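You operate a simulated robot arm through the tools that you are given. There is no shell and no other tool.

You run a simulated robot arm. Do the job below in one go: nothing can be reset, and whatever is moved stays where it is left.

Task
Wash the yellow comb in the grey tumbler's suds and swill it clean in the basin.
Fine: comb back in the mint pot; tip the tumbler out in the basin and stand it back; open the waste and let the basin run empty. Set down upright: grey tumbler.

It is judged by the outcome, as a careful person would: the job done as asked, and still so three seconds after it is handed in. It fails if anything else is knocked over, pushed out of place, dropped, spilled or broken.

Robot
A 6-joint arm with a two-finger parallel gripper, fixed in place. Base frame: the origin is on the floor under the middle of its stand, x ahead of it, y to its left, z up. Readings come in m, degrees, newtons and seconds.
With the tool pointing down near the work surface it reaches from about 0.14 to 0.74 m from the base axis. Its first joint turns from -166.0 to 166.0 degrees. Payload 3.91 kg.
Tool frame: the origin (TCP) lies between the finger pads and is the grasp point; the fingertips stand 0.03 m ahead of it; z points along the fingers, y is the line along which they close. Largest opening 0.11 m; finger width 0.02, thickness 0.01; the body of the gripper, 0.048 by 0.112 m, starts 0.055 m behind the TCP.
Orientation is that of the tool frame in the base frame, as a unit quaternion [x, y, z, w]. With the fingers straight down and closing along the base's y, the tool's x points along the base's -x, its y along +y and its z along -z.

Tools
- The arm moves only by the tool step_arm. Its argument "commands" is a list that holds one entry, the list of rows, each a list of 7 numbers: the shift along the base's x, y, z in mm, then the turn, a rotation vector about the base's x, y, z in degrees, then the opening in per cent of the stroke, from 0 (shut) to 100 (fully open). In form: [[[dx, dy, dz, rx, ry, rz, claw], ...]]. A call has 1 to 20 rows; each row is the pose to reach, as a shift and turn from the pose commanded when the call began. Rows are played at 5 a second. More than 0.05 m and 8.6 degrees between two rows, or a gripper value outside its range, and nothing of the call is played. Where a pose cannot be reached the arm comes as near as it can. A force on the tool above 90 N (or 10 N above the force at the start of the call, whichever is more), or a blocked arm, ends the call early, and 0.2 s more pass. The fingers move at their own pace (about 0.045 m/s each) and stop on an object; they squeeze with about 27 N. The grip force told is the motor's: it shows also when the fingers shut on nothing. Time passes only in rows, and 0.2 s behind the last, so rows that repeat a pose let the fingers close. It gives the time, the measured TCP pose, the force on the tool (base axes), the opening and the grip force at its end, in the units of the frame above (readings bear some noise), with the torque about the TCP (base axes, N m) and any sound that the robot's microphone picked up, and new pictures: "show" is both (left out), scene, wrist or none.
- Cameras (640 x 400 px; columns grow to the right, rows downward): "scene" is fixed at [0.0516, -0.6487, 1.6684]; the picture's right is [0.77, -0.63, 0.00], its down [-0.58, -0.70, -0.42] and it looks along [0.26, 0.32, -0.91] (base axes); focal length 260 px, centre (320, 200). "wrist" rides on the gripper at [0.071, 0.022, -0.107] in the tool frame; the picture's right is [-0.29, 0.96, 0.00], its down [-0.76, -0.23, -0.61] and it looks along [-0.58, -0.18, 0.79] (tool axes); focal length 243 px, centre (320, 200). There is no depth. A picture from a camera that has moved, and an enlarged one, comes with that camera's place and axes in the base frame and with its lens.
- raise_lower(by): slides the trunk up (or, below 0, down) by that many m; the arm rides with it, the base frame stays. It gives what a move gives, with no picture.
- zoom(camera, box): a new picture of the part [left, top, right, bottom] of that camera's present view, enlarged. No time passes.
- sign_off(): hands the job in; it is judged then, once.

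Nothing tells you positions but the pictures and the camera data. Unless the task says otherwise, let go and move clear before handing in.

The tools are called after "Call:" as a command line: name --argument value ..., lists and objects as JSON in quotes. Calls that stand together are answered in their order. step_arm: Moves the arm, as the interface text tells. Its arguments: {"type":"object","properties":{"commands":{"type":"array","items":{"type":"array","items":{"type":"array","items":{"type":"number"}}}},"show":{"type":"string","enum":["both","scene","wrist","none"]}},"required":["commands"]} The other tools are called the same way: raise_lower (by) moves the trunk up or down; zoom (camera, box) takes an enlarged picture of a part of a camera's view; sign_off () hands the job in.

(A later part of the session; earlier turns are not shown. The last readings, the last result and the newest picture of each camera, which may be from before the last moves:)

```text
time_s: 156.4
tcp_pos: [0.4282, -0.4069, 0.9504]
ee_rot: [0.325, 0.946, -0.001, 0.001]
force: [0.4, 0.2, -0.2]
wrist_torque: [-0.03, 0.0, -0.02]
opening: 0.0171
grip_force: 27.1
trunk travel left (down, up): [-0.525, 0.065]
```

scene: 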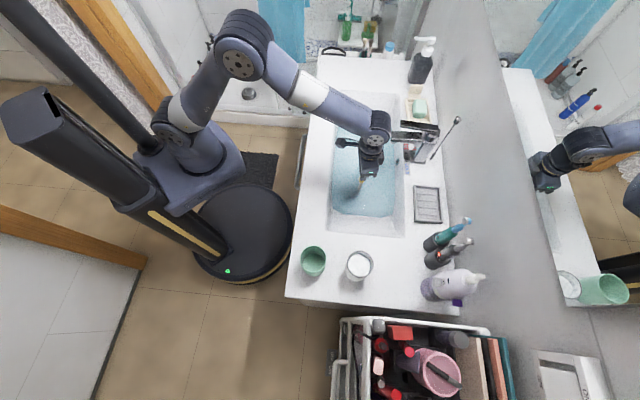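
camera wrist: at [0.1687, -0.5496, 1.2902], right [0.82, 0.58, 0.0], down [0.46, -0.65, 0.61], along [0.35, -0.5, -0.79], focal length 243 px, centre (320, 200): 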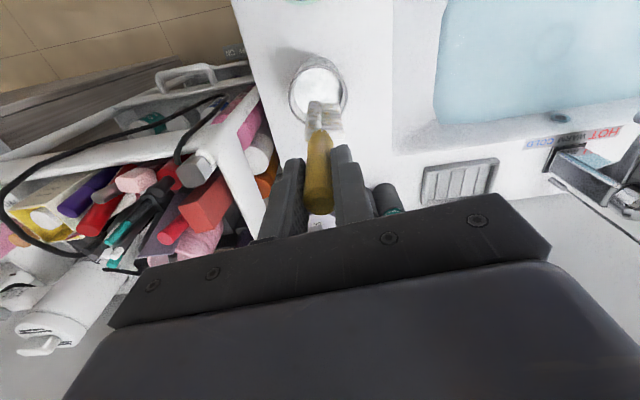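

The comb is in the water with no floor contact. Swilling with wide circles and dips.

Call:
step_arm --commands '[[[-20, 0, 0, 0, 0, 0, 0], [-35, 5, 0, 0, 0, 0, 0], [-15, 12, 0, 0, 0, 0, 0], [10, 10, 0, 0, 0, 0, 0], [12, -10, 0, 0, 0, 0, 0], [-15, -12, 0, 0, 0, 0, 0], [-38, 0, 0, 0, 0, 0, 0], [-15, 12, 0, 0, 0, 0, 0], [10, 10, 0, 0, 0, 0, 0], [12, -10, 0, 0, 0, 0, 0], [-15, -12, 0, 0, 0, 0, 0], [-38, 0, 0, 0, 0, 0, 0], [-15, 12, 0, 0, 0, 0, 0], [10, 10, 0, 0, 0, 0, 0], [12, -10, 0, 0, 0, 0, 0], [-15, -12, 0, 0, 0, 0, 0], [-38, 0, 0, 0, 0, 0, 0], [-15, 12, 0, 0, 0, 0, 0], [10, 10, 0, 0, 0, 0, 0], [0, 0, 0, 0, 0, 0, 0]]]' --show "wrist"

Call:
zoom --camera "wrist" --box '[270, 60, 380, 170]'

```text
time_s: 160.6
tcp_pos: [0.4284, -0.4067, 0.952]
ee_rot: [0.324, 0.946, -0.001, 0.001]
force: [-0.3, 0.1, -1.0]
wrist_torque: [-0.03, -0.01, 0.01]
opening: 0.0169
grip_force: 27.2
trunk travel left (down, up): [-0.525, 0.065]
camera wrist: at [0.3871, -0.3452, 1.0585], right [0.82, 0.58, 0.0], down [0.46, -0.65, 0.61], along [0.35, -0.5, -0.79], focal length 243 px, centre (320, 200)
```

wrist: 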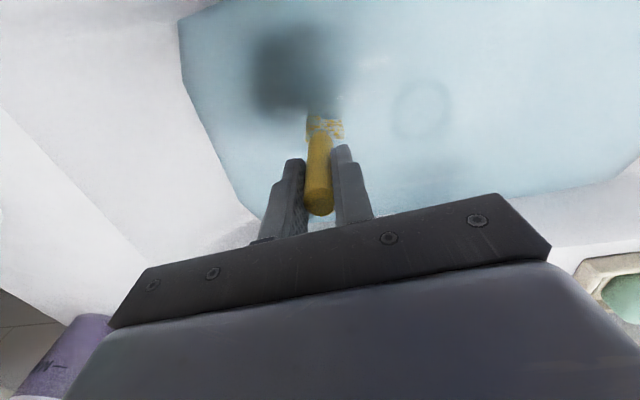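

```text
3.64 times, centred on (325, 115) of wrist
camera zoom: at [0.3871, -0.3452, 1.0585], right [0.82, 0.58, 0.0], down [0.46, -0.65, 0.61], along [0.35, -0.5, -0.79], focal length 882 px, centre (302, 509)
```

zoom: 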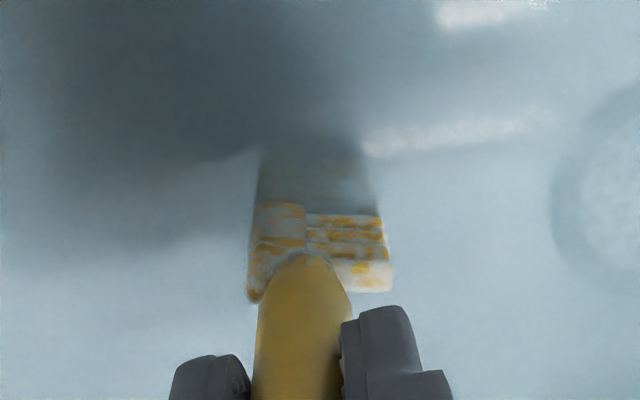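

The suds have mostly gone already. I'll keep swilling, then lift and compare.

Call:
step_arm --commands '[[[-20, 0, 0, 0, 0, 0, 0], [-38, 5, 0, 0, 0, 6, 0], [-15, 14, 0, 0, 0, 12, 0], [10, 10, 0, 0, 0, 6, 0], [12, -10, 0, 0, 0, 0, 0], [-15, -14, 0, 0, 0, -6, 0], [-40, 0, 0, 0, 0, -12, 0], [-15, 14, 0, 0, 0, -6, 0], [10, 10, 0, 0, 0, 0, 0], [12, -10, 0, 0, 0, 6, 0], [-15, -14, 0, 0, 0, 12, 0], [-40, 0, 0, 0, 0, 6, 0], [-15, 14, 0, 0, 0, 0, 0], [10, 10, 0, 0, 0, -6, 0], [12, -10, 0, 0, 0, -12, 0], [-15, -14, 0, 0, 0, -6, 0], [-40, 0, 0, 0, 0, 0, 0], [-15, 14, 0, 0, 0, 0, 0], [10, 10, 0, 0, 0, 0, 0], [0, 0, 0, 0, 0, 0, 0]]]' --show "none"

Call:
step_arm --commands '[[[-20, 0, 0, 0, 0, 0, 0], [-38, 5, 0, 0, 0, 6, 0], [-15, 14, 0, 0, 0, 12, 0], [10, 10, 0, 0, 0, 6, 0], [12, -10, 0, 0, 0, 0, 0], [-15, -14, 0, 0, 0, -6, 0], [-40, 0, 0, 0, 0, -12, 0], [-15, 14, 0, 0, 0, -6, 0], [10, 10, 0, 0, 0, 0, 0], [0, 0, 0, 0, 0, 0, 0], [0, 0, 30, 0, 0, 0, 0], [0, 0, 65, 0, 0, 0, 0], [0, 0, 100, 0, 0, 0, 0], [0, 0, 85, 0, 0, 0, 0], [0, 0, 100, 0, 0, 0, 0], [0, 0, 85, 0, 0, 0, 0], [0, 0, 100, 0, 0, 0, 0], [0, 0, 100, 0, 0, 0, 0]]]' --show "wrist"

Call:
zoom --camera "wrist" --box '[280, 70, 370, 160]'

Call:
zoom --camera "scene" --box '[340, 140, 400, 200]'

```text
time_s: 164.8
tcp_pos: [0.4301, -0.4059, 0.9492]
ee_rot: [0.325, 0.946, -0.001, 0.0]
force: [0.7, 0.2, 0.5]
wrist_torque: [-0.01, 0.03, -0.01]
opening: 0.0174
grip_force: 26.5
trunk travel left (down, up): [-0.525, 0.065]
```

```text
time_s: 168.6
tcp_pos: [0.4293, -0.406, 1.0503]
ee_rot: [0.325, 0.946, -0.001, 0.001]
force: [0.2, 0.2, -0.1]
wrist_torque: [0.03, 0.01, -0.01]
opening: 0.017
grip_force: 26.9
trunk travel left (down, up): [-0.525, 0.065]
camera wrist: at [0.3871, -0.3449, 1.1577], right [0.82, 0.58, 0.0], down [0.46, -0.65, 0.61], along [0.35, -0.5, -0.79], focal length 243 px, centre (320, 200)
```

wrist: 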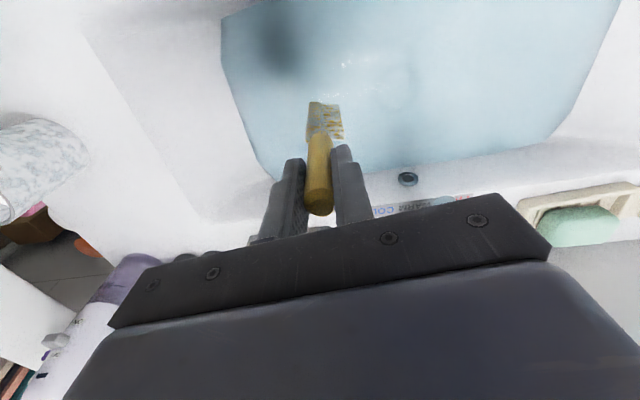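

```text
4.44 times, centred on (325, 115) of wrist
camera zoom: at [0.3871, -0.3449, 1.1577], right [0.82, 0.58, 0.0], down [0.46, -0.65, 0.61], along [0.35, -0.5, -0.79], focal length 1078 px, centre (298, 578)
```

zoom: 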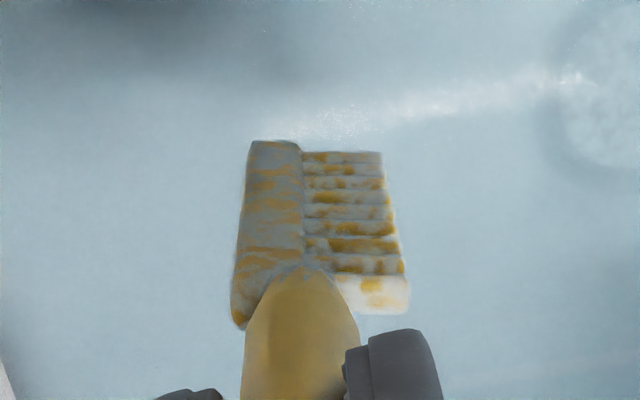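

```text
6.67 times, centred on (370, 170) of scene
camera zoom: at [0.0516, -0.6487, 1.6684], right [0.77, -0.63, 0.0], down [-0.58, -0.7, -0.42], along [0.26, 0.32, -0.91], focal length 1730 px, centre (-13, 400)
```

zoom: 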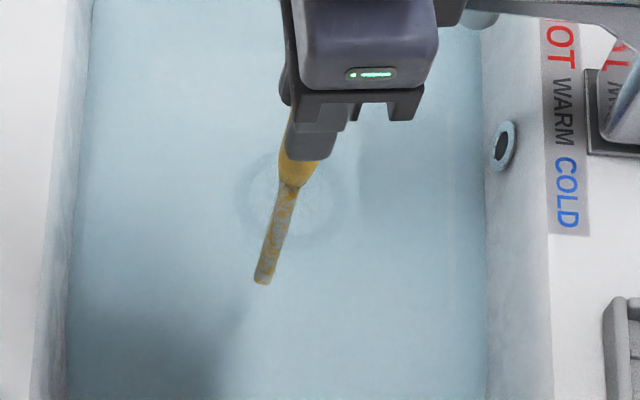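

It has reached exactly the same end look as before: blue-grey water film where shaded, with clean yellow beneath, and quite unlike the matt white suds. I'm satisfied it's washed and rinsed. Next it drips, then goes back to the pot.

Call:
step_arm --commands '[[[0, 0, 40, 0, 0, 0, 0], [0, 0, 80, 0, 0, 0, 0], [0, 0, 115, 0, 0, 0, 0], [0, 0, 130, 0, 0, 0, 0], [0, 0, 130, 0, 0, 0, 0], [0, 0, 130, 0, 0, 0, 0], [0, 0, 130, 0, 0, 0, 0], [-25, -10, 130, 0, 0, 0, 0], [-58, -23, 130, 0, 0, 0, 0], [-95, -38, 130, 0, 0, 0, 0], [-132, -53, 130, 0, 0, 0, 0], [-169, -68, 130, 0, 0, 0, 0], [-206, -83, 130, 0, 0, 0, 0], [-243, -97, 130, 0, 0, 0, 0], [-278, -110, 130, 0, 0, 0, 0], [-302, -119.5, 130, 0, 0, 0, 0], [-302, -119.5, 130, 0, 0, 0, 0]]]' --show "wrist"

Call:
zoom --camera "wrist" --box '[260, 30, 380, 150]'

```text
time_s: 172.2
tcp_pos: [0.1263, -0.5271, 1.1812]
ee_rot: [0.325, 0.946, -0.001, 0.0]
force: [0.2, 0.1, -0.5]
wrist_torque: [0.01, -0.03, -0.04]
opening: 0.0172
grip_force: 26.5
trunk travel left (down, up): [-0.525, 0.065]
camera wrist: at [0.0847, -0.465, 1.2871], right [0.82, 0.58, 0.0], down [0.46, -0.65, 0.61], along [0.35, -0.5, -0.79], focal length 243 px, centre (320, 200)
```

wrist: 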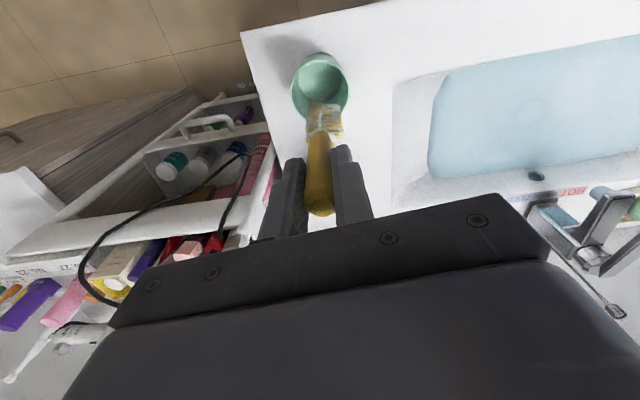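

```text
3.33 times, centred on (320, 90) of wrist
camera zoom: at [0.0847, -0.465, 1.2871], right [0.82, 0.58, 0.0], down [0.46, -0.65, 0.61], along [0.35, -0.5, -0.79], focal length 809 px, centre (320, 567)
```

zoom: 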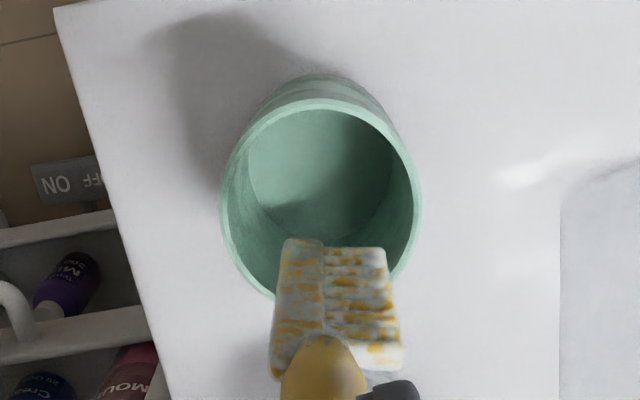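

Aligned over the pot. Lowering and releasing.

Call:
step_arm --commands '[[[0, 0, -30, 0, 0, 0, 0], [0, 0, -60, 0, 0, 0, 0], [0, 0, -88, 0, 0, 0, 0], [0, 0, -106, 0, 0, 0, 0], [0, 0, -114, 0, 0, 0, 0], [0, 0, -118, 0, 0, 0, 0], [0, 0, -119, 0, 0, 0, 0], [0, 0, -119, 0, 0, 0, 10], [0, 0, -119, 0, 0, 0, 20], [0, 0, -119, 0, 0, 0, 30], [0, 0, -119, 0, 0, 0, 45], [0, 0, -119, 0, 0, 0, 60], [0, 0, -112, 0, 0, 0, 60], [0, 0, -90, 0, 0, 0, 60], [0, 0, -60, 0, 0, 0, 60], [0, 0, -25, 0, 0, 0, 60], [0, 0, -10, 0, 0, 0, 60]]]' --show "both"

Call:
zoom --camera "scene" --box '[280, 220, 400, 295]'

```text
time_s: 175.8
tcp_pos: [0.1271, -0.5271, 1.1709]
ee_rot: [0.325, 0.946, -0.001, 0.0]
force: [-1.6, 0.1, 0.0]
wrist_torque: [-0.02, -0.01, 0.01]
opening: 0.0662
grip_force: 0.0
trunk travel left (down, up): [-0.525, 0.065]
camera wrist: at [0.0853, -0.4647, 1.2786], right [0.82, 0.58, 0.0], down [0.46, -0.65, 0.61], along [0.35, -0.5, -0.79], focal length 243 px, centre (320, 200)
```

scene: 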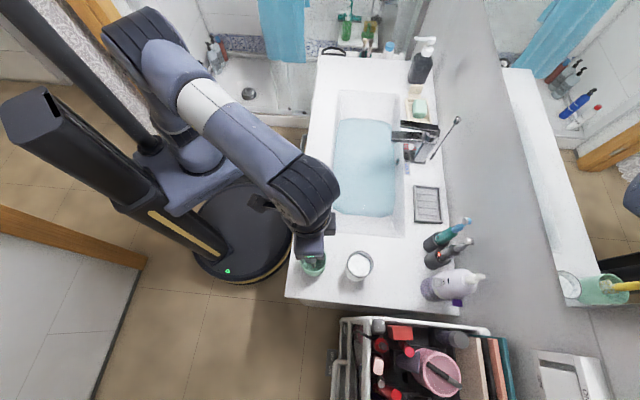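
wrist: 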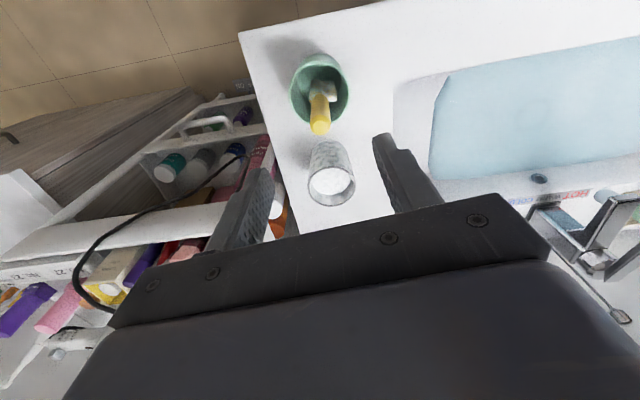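

```text
5.33 times, centred on (340, 258) of scene
camera zoom: at [0.0516, -0.6487, 1.6684], right [0.77, -0.63, 0.0], down [-0.58, -0.7, -0.42], along [0.26, 0.32, -0.91], focal length 1384 px, centre (213, -107)
```

zoom: 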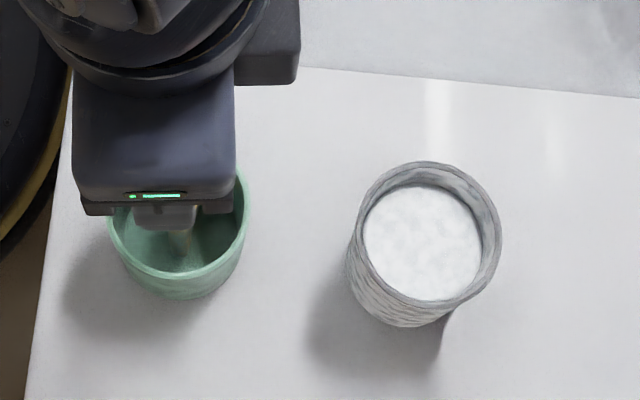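

The comb is back in the pot. Now the tumbler: back to the stand-off, turning and tilting the tool as before.

Call:
step_arm --commands '[[[15, 10, 5, 0, 0, 0, 60], [45, 22, 5, 0, 0, 8, 60], [75, 32, 0, 0, 0, 16, 60], [105, 42, 0, 0, 0, 24, 60], [130, 47, -5, 0, 0, 32, 60], [147.5, 49, -10, 0, 0, 40, 70], [147.5, 49, -10, 0, 0, 48, 80], [147.5, 49, -10, 0, 0, 56, 90], [147.5, 49, -10, 0, 0, 64, 90], [147.5, 49, -10, 0, 0, 72, 90], [147.5, 49, -10, 0, 0, 80, 90], [147.5, 49, -10, 0, 0, 88, 90], [147.5, 49, -10, 0, 0, 96, 90], [147.5, 49, -10, 0, 0, 102.3, 90], [147.5, 49, -10, 0, 0, 102.3, 90]]]' --show "none"

Call:
step_arm --commands '[[[0, 0, 0, -7.2, 3.5, 0, 90], [0, 0, 0, -14.4, 6.9, 0, 90], [0, 0, 0, -21.6, 10.4, 0, 90], [0, 0, 0, -28.8, 13.9, 0, 90], [0, 0, 0, -36.0, 17.4, 0, 90], [0, 0, 0, -43.2, 20.8, 0, 90], [0, 0, 0, -50.5, 24.3, 0, 90], [0, 0, 0, -57.7, 27.8, 0, 90], [0, 0, 0, -64.0, 30.8, 0, 90], [0, 0, 0, -67.6, 32.6, 0, 90], [0, 0, 0, -67.6, 32.6, 0, 90]]]' --show "scene"

```text
time_s: 179.0
tcp_pos: [0.2742, -0.4769, 1.1616]
ee_rot: [-0.534, 0.846, 0.0, 0.001]
force: [-0.2, 0.3, -0.1]
wrist_torque: [-0.03, -0.01, -0.01]
opening: 0.0989
grip_force: 0.1
trunk travel left (down, up): [-0.525, 0.065]
```

```text
time_s: 181.4
tcp_pos: [0.2746, -0.4783, 1.1613]
ee_rot: [-0.423, 0.672, -0.324, -0.515]
force: [-0.3, 0.1, 0.2]
wrist_torque: [-0.01, 0.0, 0.02]
opening: 0.099
grip_force: 0.1
trunk travel left (down, up): [-0.525, 0.065]
```

scene: 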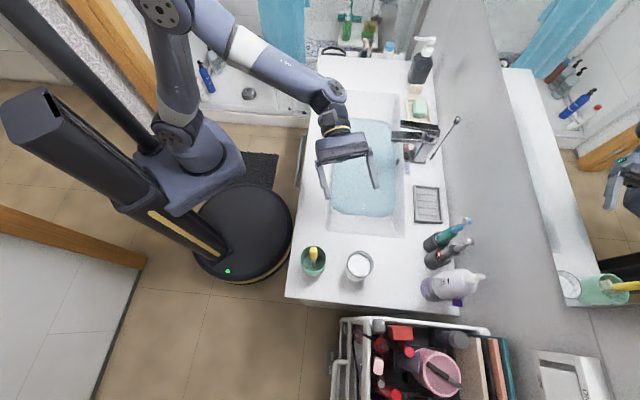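

Retracing the earlier approach: straight down at the stand-off, then in around the tumbler.

Call:
step_arm --commands '[[[0, 0, -40, 0, 0, 0, 90], [0, 0, -80, 0, 0, 0, 90], [0, 0, -120, 0, 0, 0, 90], [0, 0, -160, 0, 0, 0, 90], [-4, -8, -190, 0, 0, 0, 90], [-8, -17, -204, 0, 0, 0, 90], [-20, -44, -204, 0, 0, 0, 90], [-33, -72, -204, 0, 0, 0, 90], [-45, -98, -204, 0, 0, 0, 90], [-55, -120, -204, 0, 0, 0, 90], [-63, -137, -204, 0, 0, 0, 90], [-63, -137, -204, 0, 0, 0, 90]]]' --show "both"

Call:
zoom --camera "scene" --box '[280, 200, 420, 300]'

```text
time_s: 184.0
tcp_pos: [0.2112, -0.615, 0.9561]
ee_rot: [-0.423, 0.672, -0.323, -0.515]
force: [-0.3, 0.0, 0.4]
wrist_torque: [-0.01, 0.0, -0.01]
opening: 0.0993
grip_force: 0.0
trunk travel left (down, up): [-0.525, 0.065]
camera wrist: at [0.2295, -0.5284, 1.053], right [-0.83, 0.48, -0.28], down [0.55, 0.61, -0.58], along [-0.11, -0.63, -0.77], focal length 243 px, centre (320, 200)
```

scene: 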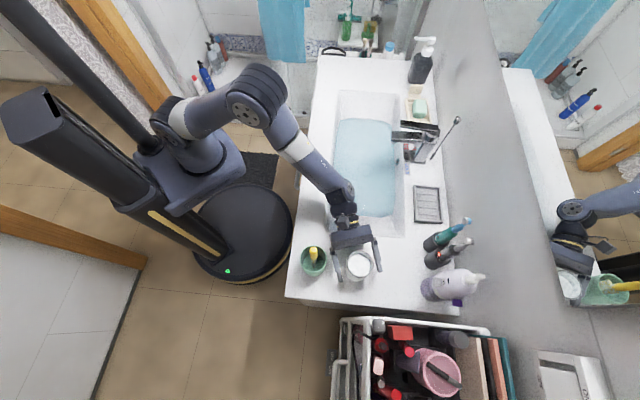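
wrist: 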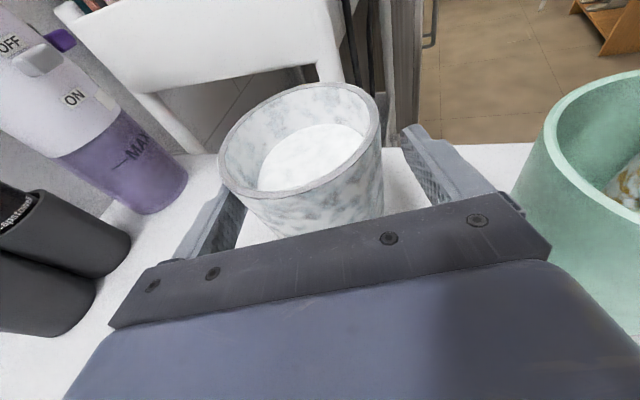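

```text
4.00 times, centred on (350, 250) of scene
camera zoom: at [0.0516, -0.6487, 1.6684], right [0.77, -0.63, 0.0], down [-0.58, -0.7, -0.42], along [0.26, 0.32, -0.91], focal length 1038 px, centre (200, 0)
```

zoom: 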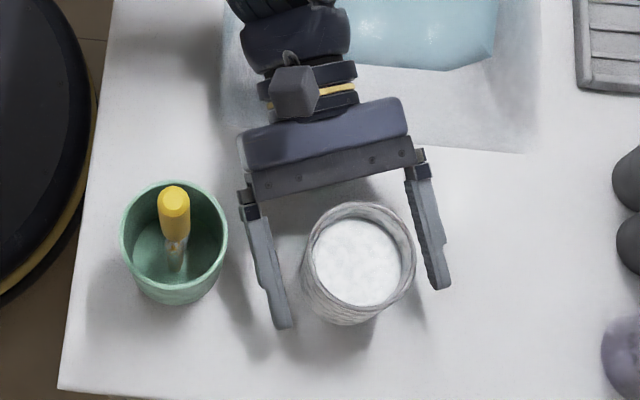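

Well placed. Closing, then lifting slowly.

Call:
step_arm --commands '[[[0, 0, 0, 0, 0, 0, 80], [0, 0, 0, 0, 0, 0, 70], [0, 0, 0, 0, 0, 0, 62], [0, 0, 0, 0, 0, 0, 55], [0, 0, 0, 0, 0, 0, 45], [0, 0, 0, 0, 0, 0, 30], [0, 0, 0, 0, 0, 0, 10], [0, 0, 0, 0, 0, 0, 0], [0, 0, 0, 0, 0, 0, 0], [0, 0, 0, 0, 0, 0, 0], [0, 0, 6, 0, 0, 0, 0], [0, 0, 16, 0, 0, 0, 0], [0, 0, 30, 0, 0, 0, 0], [0, 0, 46, 0, 0, 0, 0], [0, 0, 60, 0, 0, 0, 0], [0, 0, 68, 0, 0, 0, 0], [0, 0, 70, 0, 0, 0, 0]]]' --show "wrist"

```text
time_s: 187.6
tcp_pos: [0.2128, -0.6152, 1.0279]
ee_rot: [-0.424, 0.671, -0.324, -0.514]
force: [0.1, 0.8, -2.3]
wrist_torque: [0.01, 0.01, -0.01]
opening: 0.0648
grip_force: 27.2
trunk travel left (down, up): [-0.525, 0.065]
camera wrist: at [0.2303, -0.528, 1.1228], right [-0.83, 0.48, -0.28], down [0.55, 0.61, -0.58], along [-0.11, -0.63, -0.77], focal length 243 px, centre (320, 200)
```

wrist: 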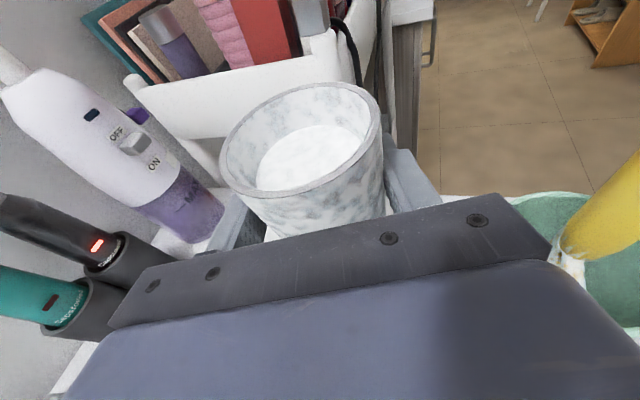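

Held steadily. I'll carry it smoothly to the pouring spot over the basin.

Call:
step_arm --commands '[[[6, 8, 0, 0, 0, 0, 0], [18, 23, 0, 0, 0, 0, 0], [34, 44, 0, 0, 0, 0, 0], [52, 67, 0, 0, 0, 0, 0], [70, 91, -2, 0, 0, 0, 0], [88, 115, -5, 0, 0, 0, 0], [106, 138, -8, 0, 0, 0, 0], [124, 161, -12, 0, 0, 0, 0], [142, 185, -16, 0, 0, 0, 0], [160, 208, -20, 0, 0, 0, 0], [174, 226, -23, 0, 0, 0, 0], [184, 239, -25, 0, 0, 0, 0], [188, 244, -25, 0, 0, 0, 0], [188, 244, -25, 0, 0, 0, 0]]]' --show "both"

```text
time_s: 190.6
tcp_pos: [0.4002, -0.3701, 1.0017]
ee_rot: [-0.423, 0.672, -0.324, -0.515]
force: [-0.2, -0.1, -2.2]
wrist_torque: [0.04, 0.02, 0.01]
opening: 0.0652
grip_force: 27.3
trunk travel left (down, up): [-0.525, 0.065]
camera wrist: at [0.4182, -0.2829, 1.0981], right [-0.83, 0.48, -0.28], down [0.55, 0.61, -0.58], along [-0.11, -0.63, -0.77], focal length 243 px, centre (320, 200)
```

scene: 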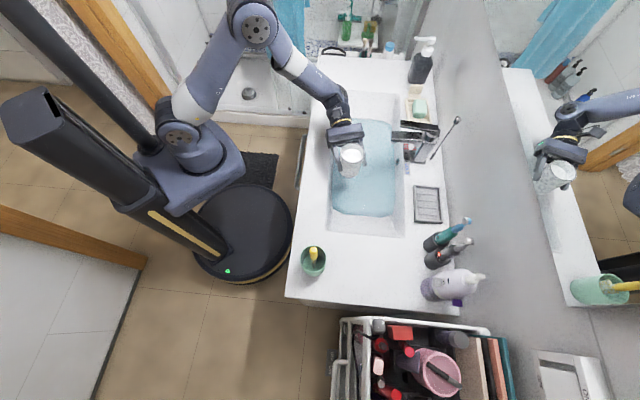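
wrist: 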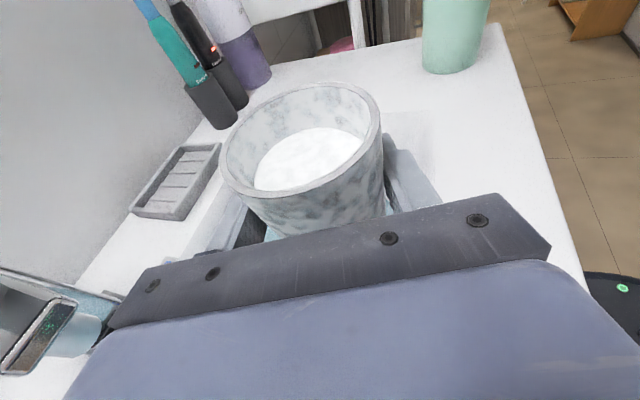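

The tumbler is over the basin with the mouth set to tip toward the middle of the water. I'll roll it slowly to pour.

Call:
step_arm --commands '[[[0, 0, 0, 2.9, 6.1, 1.8, 0], [0, 0, 0, 6.3, 13.0, 3.8, 0], [0, 0, 0, 9.6, 20.0, 5.9, 0], [0, 0, 0, 12.6, 26.1, 7.7, 0], [0, 0, 0, 14.7, 30.5, 9.0, 0], [0, 0, 0, 16.8, 34.8, 10.2, 0], [0, 0, 0, 18.9, 39.2, 11.5, 0], [0, 0, 0, 20.9, 43.5, 12.8, 0], [0, 0, 0, 23.0, 47.9, 14.1, 0], [0, 0, 0, 25.1, 52.2, 15.4, 0], [0, 0, 0, 27.2, 56.6, 16.6, 0], [0, 0, 0, 29.3, 60.9, 17.9, 0], [0, 0, 0, 31.4, 65.3, 19.2, 0], [0, 0, 0, 33.5, 69.6, 20.5, 0], [0, 0, 0, 35.6, 74.0, 21.8, 0], [0, 0, 0, 37.7, 78.3, 23.0, 0], [0, 0, 0, 37.7, 78.3, 23.0, 0]]]' --show "both"

Call:
zoom --camera "scene" --box '[310, 80, 440, 220]'

```text
time_s: 194.2
tcp_pos: [0.3992, -0.3706, 1.002]
ee_rot: [0.773, -0.177, -0.137, 0.594]
force: [1.2, 0.3, -1.4]
wrist_torque: [0.0, -0.02, 0.01]
opening: 0.0649
grip_force: 27.0
trunk travel left (down, up): [-0.525, 0.065]
camera wrist: at [0.5076, -0.3128, 1.0498], right [-0.37, -0.09, 0.93], down [-0.4, 0.91, -0.07], along [-0.84, -0.4, -0.37], focal length 243 px, centre (320, 200)
```

scene: 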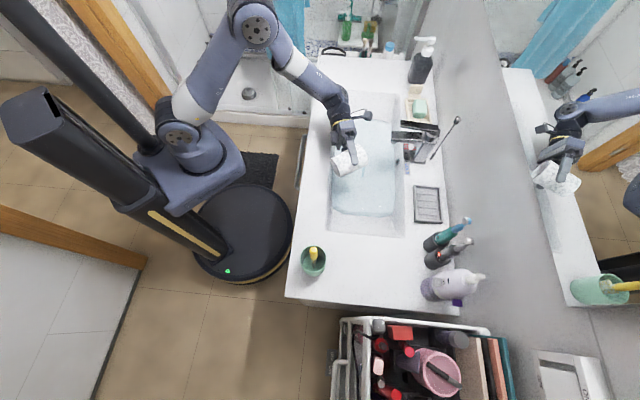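
wrist: 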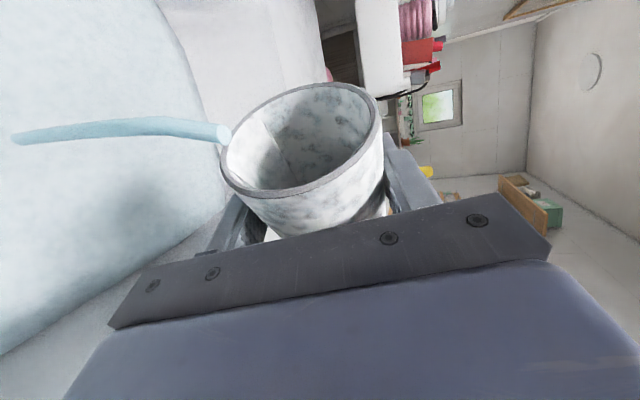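

```text
2.86 times, centred on (375, 150) of scene
camera zoom: at [0.0516, -0.6487, 1.6684], right [0.77, -0.63, 0.0], down [-0.58, -0.7, -0.42], along [0.26, 0.32, -0.91], focal length 742 px, centre (163, 343)
```

zoom: 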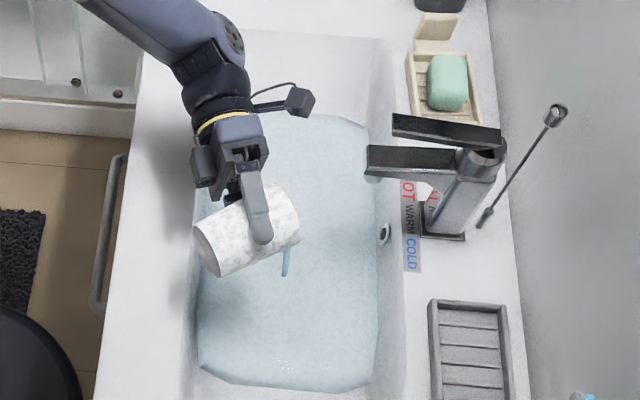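

It's pouring neatly into the basin. I'll roll on to the full tip and hold while it drains.

Call:
step_arm --commands '[[[0, 0, 0, 2.1, 4.35, 1.28, 0], [0, 0, 0, 4.2, 8.7, 2.6, 0], [0, 0, 0, 6.3, 13.05, 3.84, 0], [0, 0, 0, 8.4, 17.4, 5.1, 0], [0, 0, 0, 10.5, 21.75, 6.4, 0], [0, 0, 0, 12.6, 26.1, 7.7, 0], [0, 0, 0, 14.7, 30.45, 9.0, 0], [0, 0, 0, 15.5, 32.2, 9.5, 0], [0, 0, 0, 15.5, 32.2, 9.5, 0], [0, 0, 0, 15.5, 32.2, 9.5, 0], [0, 0, 0, 15.5, 32.2, 9.5, 0], [0, 0, 0, 15.5, 32.2, 9.5, 0], [0, 0, 0, 15.5, 32.2, 9.5, 0], [0, 0, 0, 15.5, 32.2, 9.5, 0]]]' --show "both"

Call:
zoom --camera "scene" --box '[310, 80, 440, 220]'

```text
time_s: 197.2
tcp_pos: [0.4, -0.3705, 1.002]
ee_rot: [0.788, 0.076, -0.318, 0.521]
force: [-0.2, -0.1, -0.9]
wrist_torque: [-0.01, -0.03, 0.0]
opening: 0.0649
grip_force: 27.1
trunk travel left (down, up): [-0.525, 0.065]
camera wrist: at [0.5116, -0.301, 1.0042], right [0.21, -0.36, 0.91], down [-0.45, 0.79, 0.42], along [-0.87, -0.49, 0.0], focal length 243 px, centre (320, 200)
```

scene: 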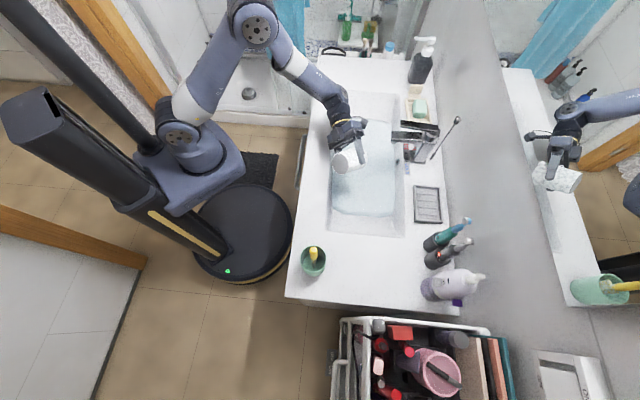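
wrist: 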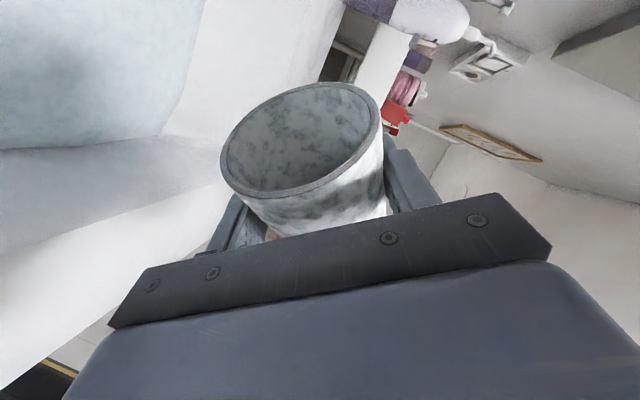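

```text
2.86 times, centred on (375, 150) of scene
camera zoom: at [0.0516, -0.6487, 1.6684], right [0.77, -0.63, 0.0], down [-0.58, -0.7, -0.42], along [0.26, 0.32, -0.91], focal length 742 px, centre (163, 343)
```

zoom: 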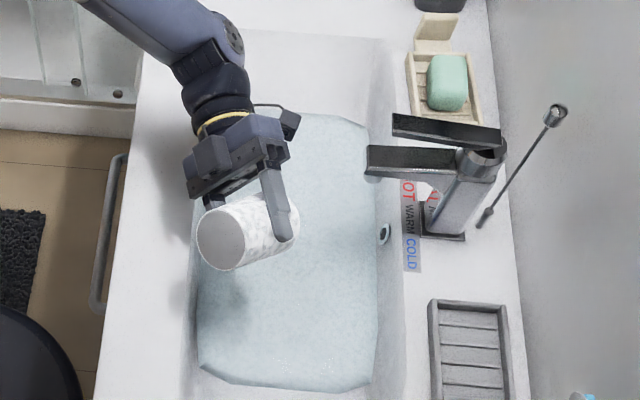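

The tumbler is empty. Rolling it back upright.

Call:
step_arm --commands '[[[0, 0, 0, -3.4, -7.0, -2.0, 0], [0, 0, 0, -6.7, -13.9, -4.1, 0], [0, 0, 0, -10.1, -20.9, -6.1, 0], [0, 0, 0, -13.4, -27.8, -8.2, 0], [0, 0, 0, -16.8, -34.8, -10.2, 0], [0, 0, 0, -20.1, -41.8, -12.3, 0], [0, 0, 0, -23.5, -48.7, -14.3, 0], [0, 0, 0, -26.8, -55.7, -16.4, 0], [0, 0, 0, -30.2, -62.6, -18.4, 0], [0, 0, 0, -33.5, -69.6, -20.5, 0], [0, 0, 0, -36.9, -76.6, -22.5, 0], [0, 0, 0, -40.2, -83.5, -24.6, 0], [0, 0, 0, -43.6, -90.5, -26.6, 0], [0, 0, 0, -46.9, -97.4, -28.7, 0], [0, 0, 0, -50.3, -104.4, -30.7, 0], [0, 0, 0, -53.2, -110.5, -32.5, 0], [0, 0, 0, -53.2, -110.5, -32.5, 0]]]' --show "wrist"

```text
time_s: 200.8
tcp_pos: [0.3995, -0.3705, 1.0022]
ee_rot: [-0.422, 0.672, -0.324, -0.516]
force: [-0.3, -0.4, -0.5]
wrist_torque: [-0.02, 0.02, 0.01]
opening: 0.0647
grip_force: 27.2
trunk travel left (down, up): [-0.525, 0.065]
camera wrist: at [0.418, -0.2836, 1.0982], right [-0.83, 0.48, -0.28], down [0.55, 0.61, -0.58], along [-0.11, -0.63, -0.77], focal length 243 px, centre (320, 200)
```

wrist: 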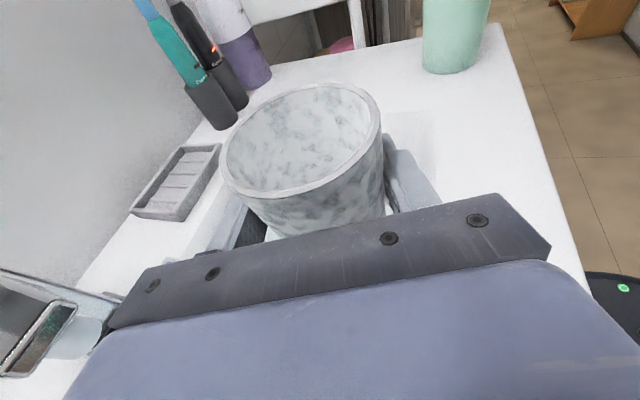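

Empty and upright. I'll carry it back the way it came, then set it down at its old spot.

Call:
step_arm --commands '[[[-14, -18, 5, 0, 0, 0, 0], [-38, -49, 12, 0, 0, 0, 0], [-64, -83, 18, 0, 0, 0, 0], [-90, -117, 22, 0, 0, 0, 0], [-116, -151, 25, 0, 0, 0, 0], [-142, -185, 25, 0, 0, 0, 0], [-165, -214, 25, 0, 0, 0, 0], [-181, -235, 25, 0, 0, 0, 0], [-188, -244, 25, 0, 0, 0, 0], [-188, -244, 25, 0, 0, 0, 0]]]' --show "none"

Call:
step_arm --commands '[[[0, 0, -14, 0, 0, 0, 0], [0, 0, -30, 0, 0, 0, 0], [0, 0, -46, 0, 0, 0, 0], [0, 0, -58, 0, 0, 0, 0], [0, 0, -65, 0, 0, 0, 0], [0, 0, -68, 0, 0, 0, 0], [0, 0, -69.5, 0, 0, 0, 0], [0, 0, -69.5, 0, 0, 0, 0]]]' --show "both"

```text
time_s: 203.0
tcp_pos: [0.2117, -0.616, 1.0264]
ee_rot: [-0.423, 0.671, -0.324, -0.515]
force: [-0.5, -0.2, -0.5]
wrist_torque: [-0.04, 0.0, -0.02]
opening: 0.0646
grip_force: 27.1
trunk travel left (down, up): [-0.525, 0.065]
```

```text
time_s: 204.8
tcp_pos: [0.2116, -0.6139, 0.9575]
ee_rot: [-0.422, 0.671, -0.324, -0.516]
force: [0.2, 0.3, -1.0]
wrist_torque: [0.02, -0.04, 0.0]
opening: 0.0647
grip_force: 26.8
trunk travel left (down, up): [-0.525, 0.065]
camera wrist: at [0.2305, -0.5279, 1.0535], right [-0.83, 0.48, -0.28], down [0.55, 0.61, -0.58], along [-0.11, -0.63, -0.77], focal length 243 px, centre (320, 200)
```

scene: 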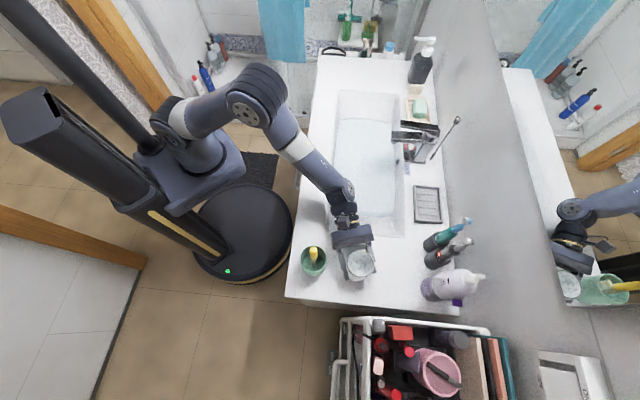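
wrist: 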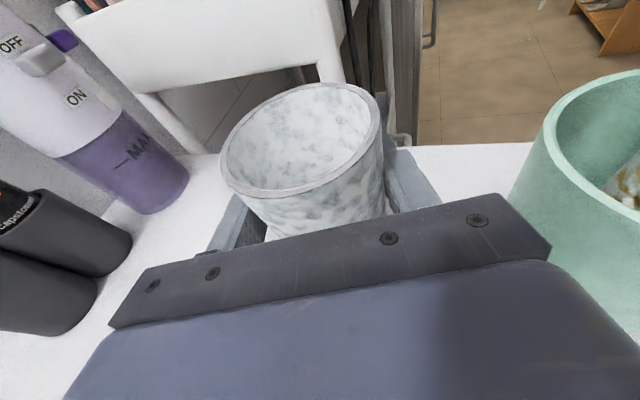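

It's just about touching. I'll lower the last millimetre, open, and back straight out.

Call:
step_arm --commands '[[[0, 0, -0.7, 0, 0, 0, 0], [0, 0, -1.2, 0, 0, 0, 0], [0, 0, -1.2, 0, 0, 0, 0]]]' --show "none"

```text
time_s: 205.6
tcp_pos: [0.2118, -0.6155, 0.9565]
ee_rot: [-0.422, 0.67, -0.325, -0.516]
force: [-0.4, 0.0, 5.4]
wrist_torque: [0.12, 0.03, 0.0]
opening: 0.0646
grip_force: 27.0
trunk travel left (down, up): [-0.525, 0.065]
```

Contact made. Releasing gently and retracting.

Call:
step_arm --commands '[[[0, 0, 0.5, 0, 0, 0, 0], [0, 0, 0.7, 0, 0, 0, 60], [0, 0, 0.7, 0, 0, 0, 64], [0, 0, 0.7, 0, 0, 0, 75], [0, 0, 0.7, 0, 0, 0, 90], [0, 0, 0.7, 0, 0, 0, 90], [5, 12, 1, 0, 0, 0, 90], [15, 34, 1, 0, 0, 0, 90], [27, 60, 1, 0, 0, 0, 90], [40, 90, 1, 0, 0, 0, 90], [55, 120, 5, 0, 0, 0, 90], [63, 138, 25, 0, 0, 0, 90], [63, 138, 65, 0, 0, 0, 90], [63, 138, 105, 0, 0, 0, 90], [63, 138, 145, 0, 0, 0, 90], [63, 138, 185, 0, 0, 0, 90], [63, 138, 203, 0, 0, 0, 90]]]' --show "both"

Call:
zoom --camera "scene" --box '[280, 220, 400, 295]'

Call:
zoom --camera "scene" --box '[320, 80, 480, 240]'

```text
time_s: 209.2
tcp_pos: [0.2745, -0.4762, 1.1613]
ee_rot: [-0.423, 0.672, -0.323, -0.515]
force: [-1.0, -0.3, -1.3]
wrist_torque: [-0.01, 0.01, 0.0]
opening: 0.0992
grip_force: 0.1
trunk travel left (down, up): [-0.525, 0.065]
camera wrist: at [0.2931, -0.3898, 1.257], right [-0.83, 0.48, -0.28], down [0.55, 0.61, -0.58], along [-0.11, -0.63, -0.77], focal length 243 px, centre (320, 200)
```

scene: 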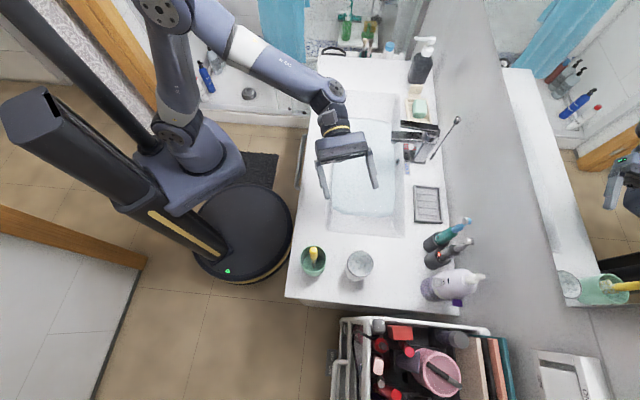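
wrist: 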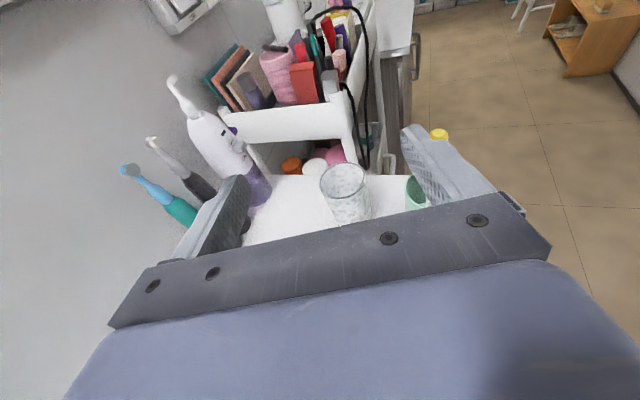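

```text
5.33 times, centred on (340, 258) of scene
camera zoom: at [0.0516, -0.6487, 1.6684], right [0.77, -0.63, 0.0], down [-0.58, -0.7, -0.42], along [0.26, 0.32, -0.91], focal length 1384 px, centre (213, -107)
```

zoom: 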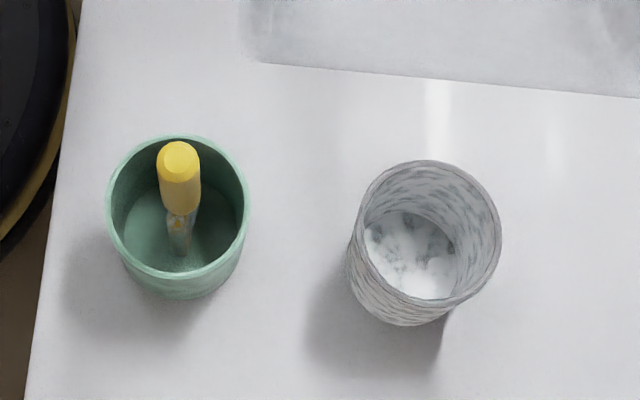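

```text
2.50 times, centred on (400, 160) of scene
camera zoom: at [0.0516, -0.6487, 1.6684], right [0.77, -0.63, 0.0], down [-0.58, -0.7, -0.42], along [0.26, 0.32, -0.91], focal length 649 px, centre (120, 300)
```

zoom: 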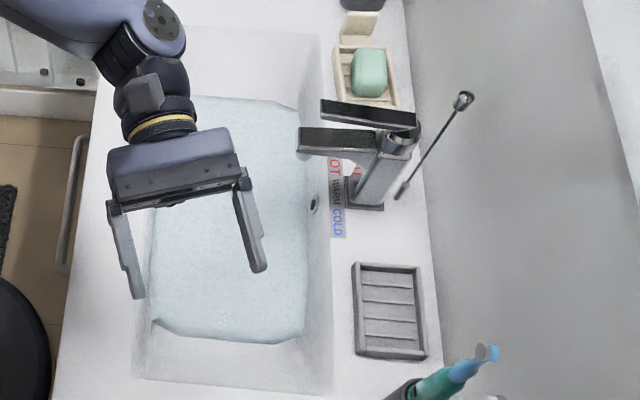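

The emptied tumbler stands upright in its place. For the waste, the rod's knob triangulates to (0.678, -0.500, 1.090), close behind the tap with the wall about 4 cm further back. A lifted rod normally holds the plug shut, so I'll press it down with closed fingers tilted over the tap. First I'll reorient the tool.

Call:
step_arm --commands '[[[0, 0, 0, 7.2, -3.5, 0, 90], [0, 0, 0, 14.4, -6.9, 0, 80], [0, 0, 0, 21.6, -10.4, 0, 60], [0, 0, 0, 28.8, -13.9, 0, 40], [0, 0, 0, 36.0, -17.4, 0, 20], [0, 0, 0, 43.2, -20.8, 0, 0], [0, 0, 0, 50.5, -24.3, 0, 0], [0, 0, 0, 57.7, -27.8, 0, 0], [0, 0, 0, 64.0, -30.8, 0, 0], [0, 0, 0, 67.6, -32.6, 0, 0]]]' --show "none"

Call:
step_arm --commands '[[[10, 8, 10, 0, 0, 8, 0], [30, 25, 20, 0, 0, 16, 0], [50, 42, 30, 0, 0, 24, 0], [70, 58, 40, 0, 0, 32, 0], [90, 75, 50, 0, 0, 40, 0], [110, 92, 55, 0, 0, 48, 0], [130, 108, 55, 0, 0, 56, 0], [150, 125, 55, 0, 0, 64, 0], [165, 138, 55, 0, 0, 72, 0], [175, 147, 55, 0, 0, 79.3, 0], [175, 147, 55, 0, 0, 79.3, 0]]]' --show "scene"

```text
time_s: 211.4
tcp_pos: [0.2752, -0.4767, 1.159]
ee_rot: [-0.533, 0.846, 0.001, 0.002]
force: [-0.7, -0.7, 1.1]
wrist_torque: [0.03, 0.01, 0.02]
opening: 0.0
grip_force: 26.9
trunk travel left (down, up): [-0.525, 0.065]
```

```text
time_s: 213.8
tcp_pos: [0.4625, -0.3112, 1.2136]
ee_rot: [0.923, -0.384, 0.0, 0.002]
force: [-0.2, -0.1, -0.5]
wrist_torque: [0.02, -0.03, 0.0]
opening: 0.0002
grip_force: 26.9
out of reach, approached as far as the arm can: row 9, 10, 11
trunk travel left (down, up): [-0.525, 0.065]
```

scene: 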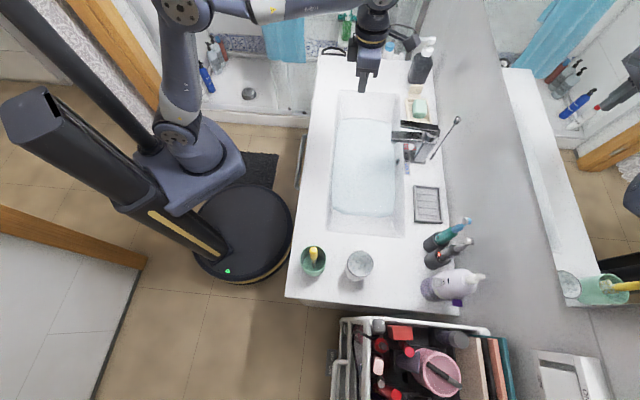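

The yaw stopped about 9° short at a joint limit, which leaves the tool square to the wall, and that suits me. Now I'll tilt the closed fingers 45° outward.

Call:
step_arm --commands '[[[0, 0, 0, -5.3, -5.3, 0, 0], [0, 0, 0, -10.6, -10.6, 0, 0], [0, 0, 0, -15.9, -15.8, 0, 0], [0, 0, 0, -21.2, -21.1, 0, 0], [0, 0, 0, -26.6, -26.4, 0, 0], [0, 0, 0, -31.9, -31.7, 0, 0], [0, 0, 0, -31.9, -31.7, 0, 0]]]' --show "both"

```text
time_s: 215.4
tcp_pos: [0.4622, -0.31, 1.2136]
ee_rot: [0.852, -0.356, 0.352, 0.15]
force: [0.5, 0.8, 0.3]
wrist_torque: [0.01, -0.01, 0.0]
opening: 0.0
grip_force: 26.5
trunk travel left (down, up): [-0.525, 0.065]
camera wrist: at [0.43, -0.3054, 1.3397], right [-0.83, -0.53, -0.2], down [-0.52, 0.85, -0.11], along [0.23, 0.01, -0.97], focal length 243 px, centre (320, 200)
```

scene: 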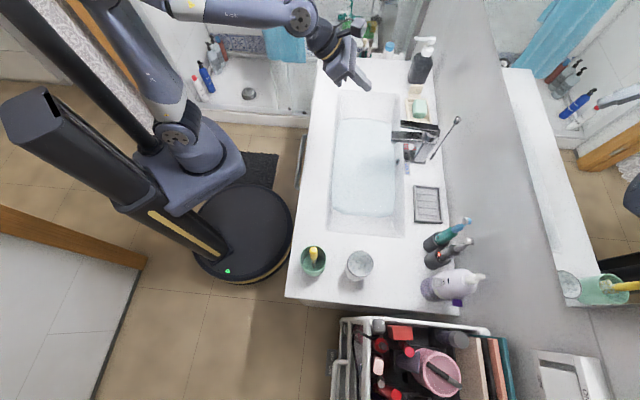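
wrist: 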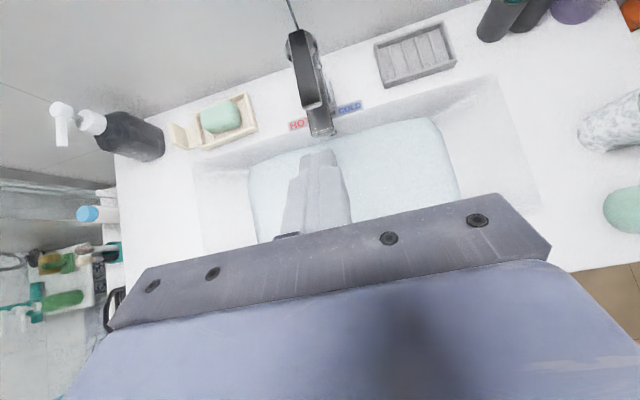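

The wrist camera shows the tap with the rod behind it. I'll move over the tap to hover just above the knob.

Call:
step_arm --commands '[[[29, -25, -5, 0, 0, 0, 0], [58, -50, -12, 0, 0, 0, 0], [87, -75, -20, 0, 0, 0, 0], [116, -100, -28, 0, 0, 0, 0], [145, -125, -38, 0, 0, 0, 0], [172, -150, -48, 0, 0, 0, 0], [192, -167, -54, 0, 0, 0, 0], [201, -175, -57, 0, 0, 0, 0], [201, -175, -57, 0, 0, 0, 0]]]' --show "both"

Call:
zoom --camera "scene" --box '[380, 90, 490, 180]'

Call:
zoom --camera "wrist" --box '[220, 60, 420, 240]'

```text
time_s: 217.4
tcp_pos: [0.662, -0.4863, 1.157]
ee_rot: [0.853, -0.355, 0.352, 0.148]
force: [-0.2, -0.7, -0.4]
wrist_torque: [-0.01, -0.04, 0.02]
opening: 0.0
grip_force: 27.1
trunk travel left (down, up): [-0.525, 0.065]
camera wrist: at [0.6319, -0.481, 1.2825], right [-0.83, -0.53, -0.2], down [-0.52, 0.85, -0.11], along [0.23, 0.02, -0.97], focal length 243 px, centre (320, 200)
```

scene: 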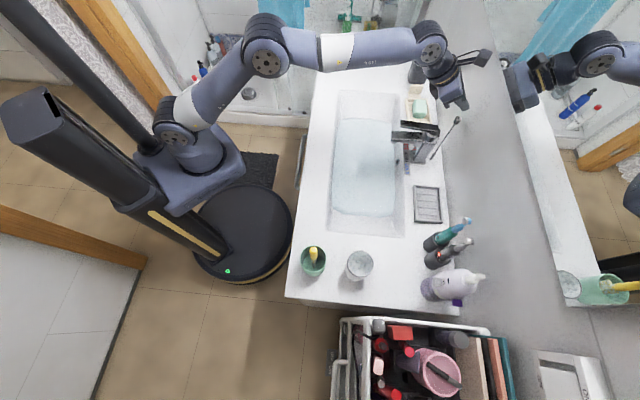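
wrist: 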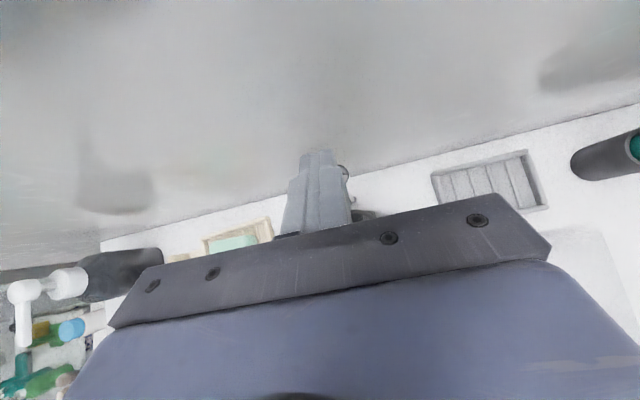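

```text
4.44 times, centred on (435, 135) of scene
camera zoom: at [0.0516, -0.6487, 1.6684], right [0.77, -0.63, 0.0], down [-0.58, -0.7, -0.42], along [0.26, 0.32, -0.91], focal length 1154 px, centre (-191, 489)
```

zoom: 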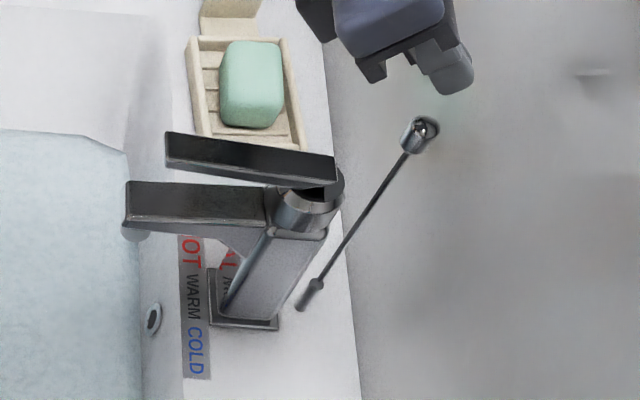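

```text
2.22 times, centred on (320, 150) of wrist
camera zoom: at [0.6319, -0.481, 1.2825], right [-0.83, -0.53, -0.2], down [-0.52, 0.85, -0.11], along [0.23, 0.02, -0.97], focal length 539 px, centre (320, 311)
```

zoom: 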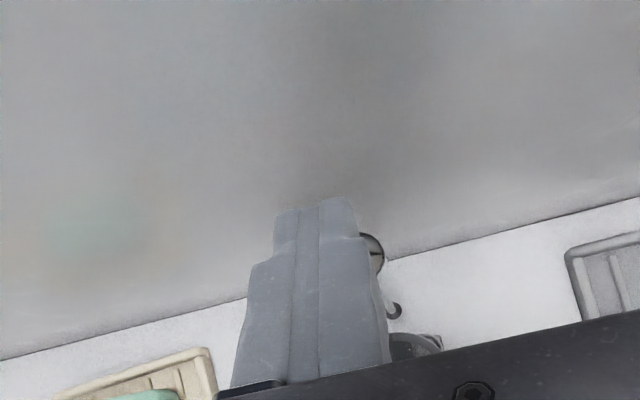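

The fingertip is within about 3 mm of being over the knob. I'll shift slightly outward and press down in small steps, watching the force.

Call:
step_arm --commands '[[[3, -3, -8, 0, 0, 0, 0], [3, -3, -16, 0, 0, 0, 0], [3, -3, -22, 0, 0, 0, 0], [3, -3, -27, 0, 0, 0, 0], [3, -3, -31, 0, 0, 0, 0], [3, -3, -35, 0, 0, 0, 0]]]' --show "scene"

Call:
zoom --camera "scene" --box '[380, 90, 490, 180]'

```text
time_s: 218.8
tcp_pos: [0.6678, -0.4877, 1.1211]
ee_rot: [0.853, -0.356, 0.352, 0.149]
force: [-1.5, 0.4, 0.4]
wrist_torque: [0.02, 0.01, -0.02]
opening: 0.0001
grip_force: 27.0
trunk travel left (down, up): [-0.525, 0.065]
```

scene: 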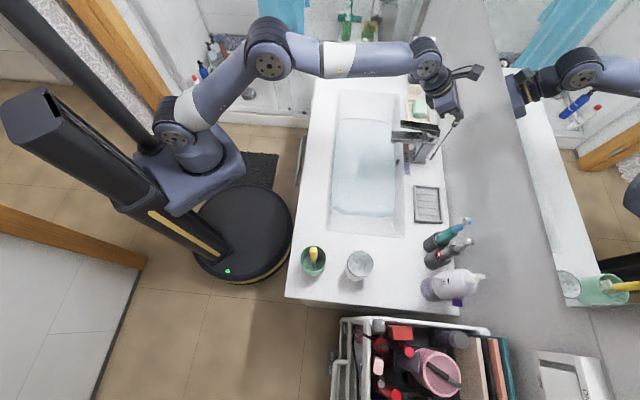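

```text
4.44 times, centred on (435, 135) of scene
camera zoom: at [0.0516, -0.6487, 1.6684], right [0.77, -0.63, 0.0], down [-0.58, -0.7, -0.42], along [0.26, 0.32, -0.91], focal length 1154 px, centre (-191, 489)
```

zoom: 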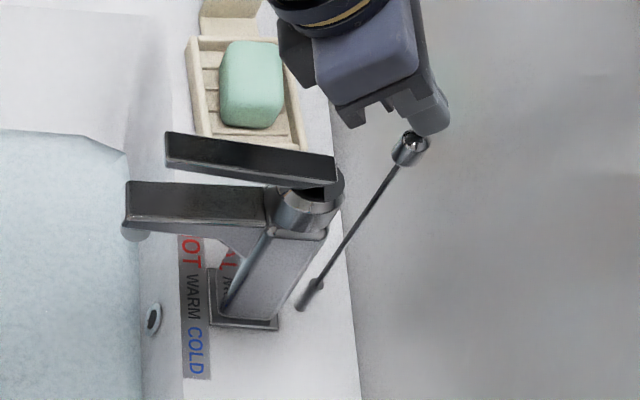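

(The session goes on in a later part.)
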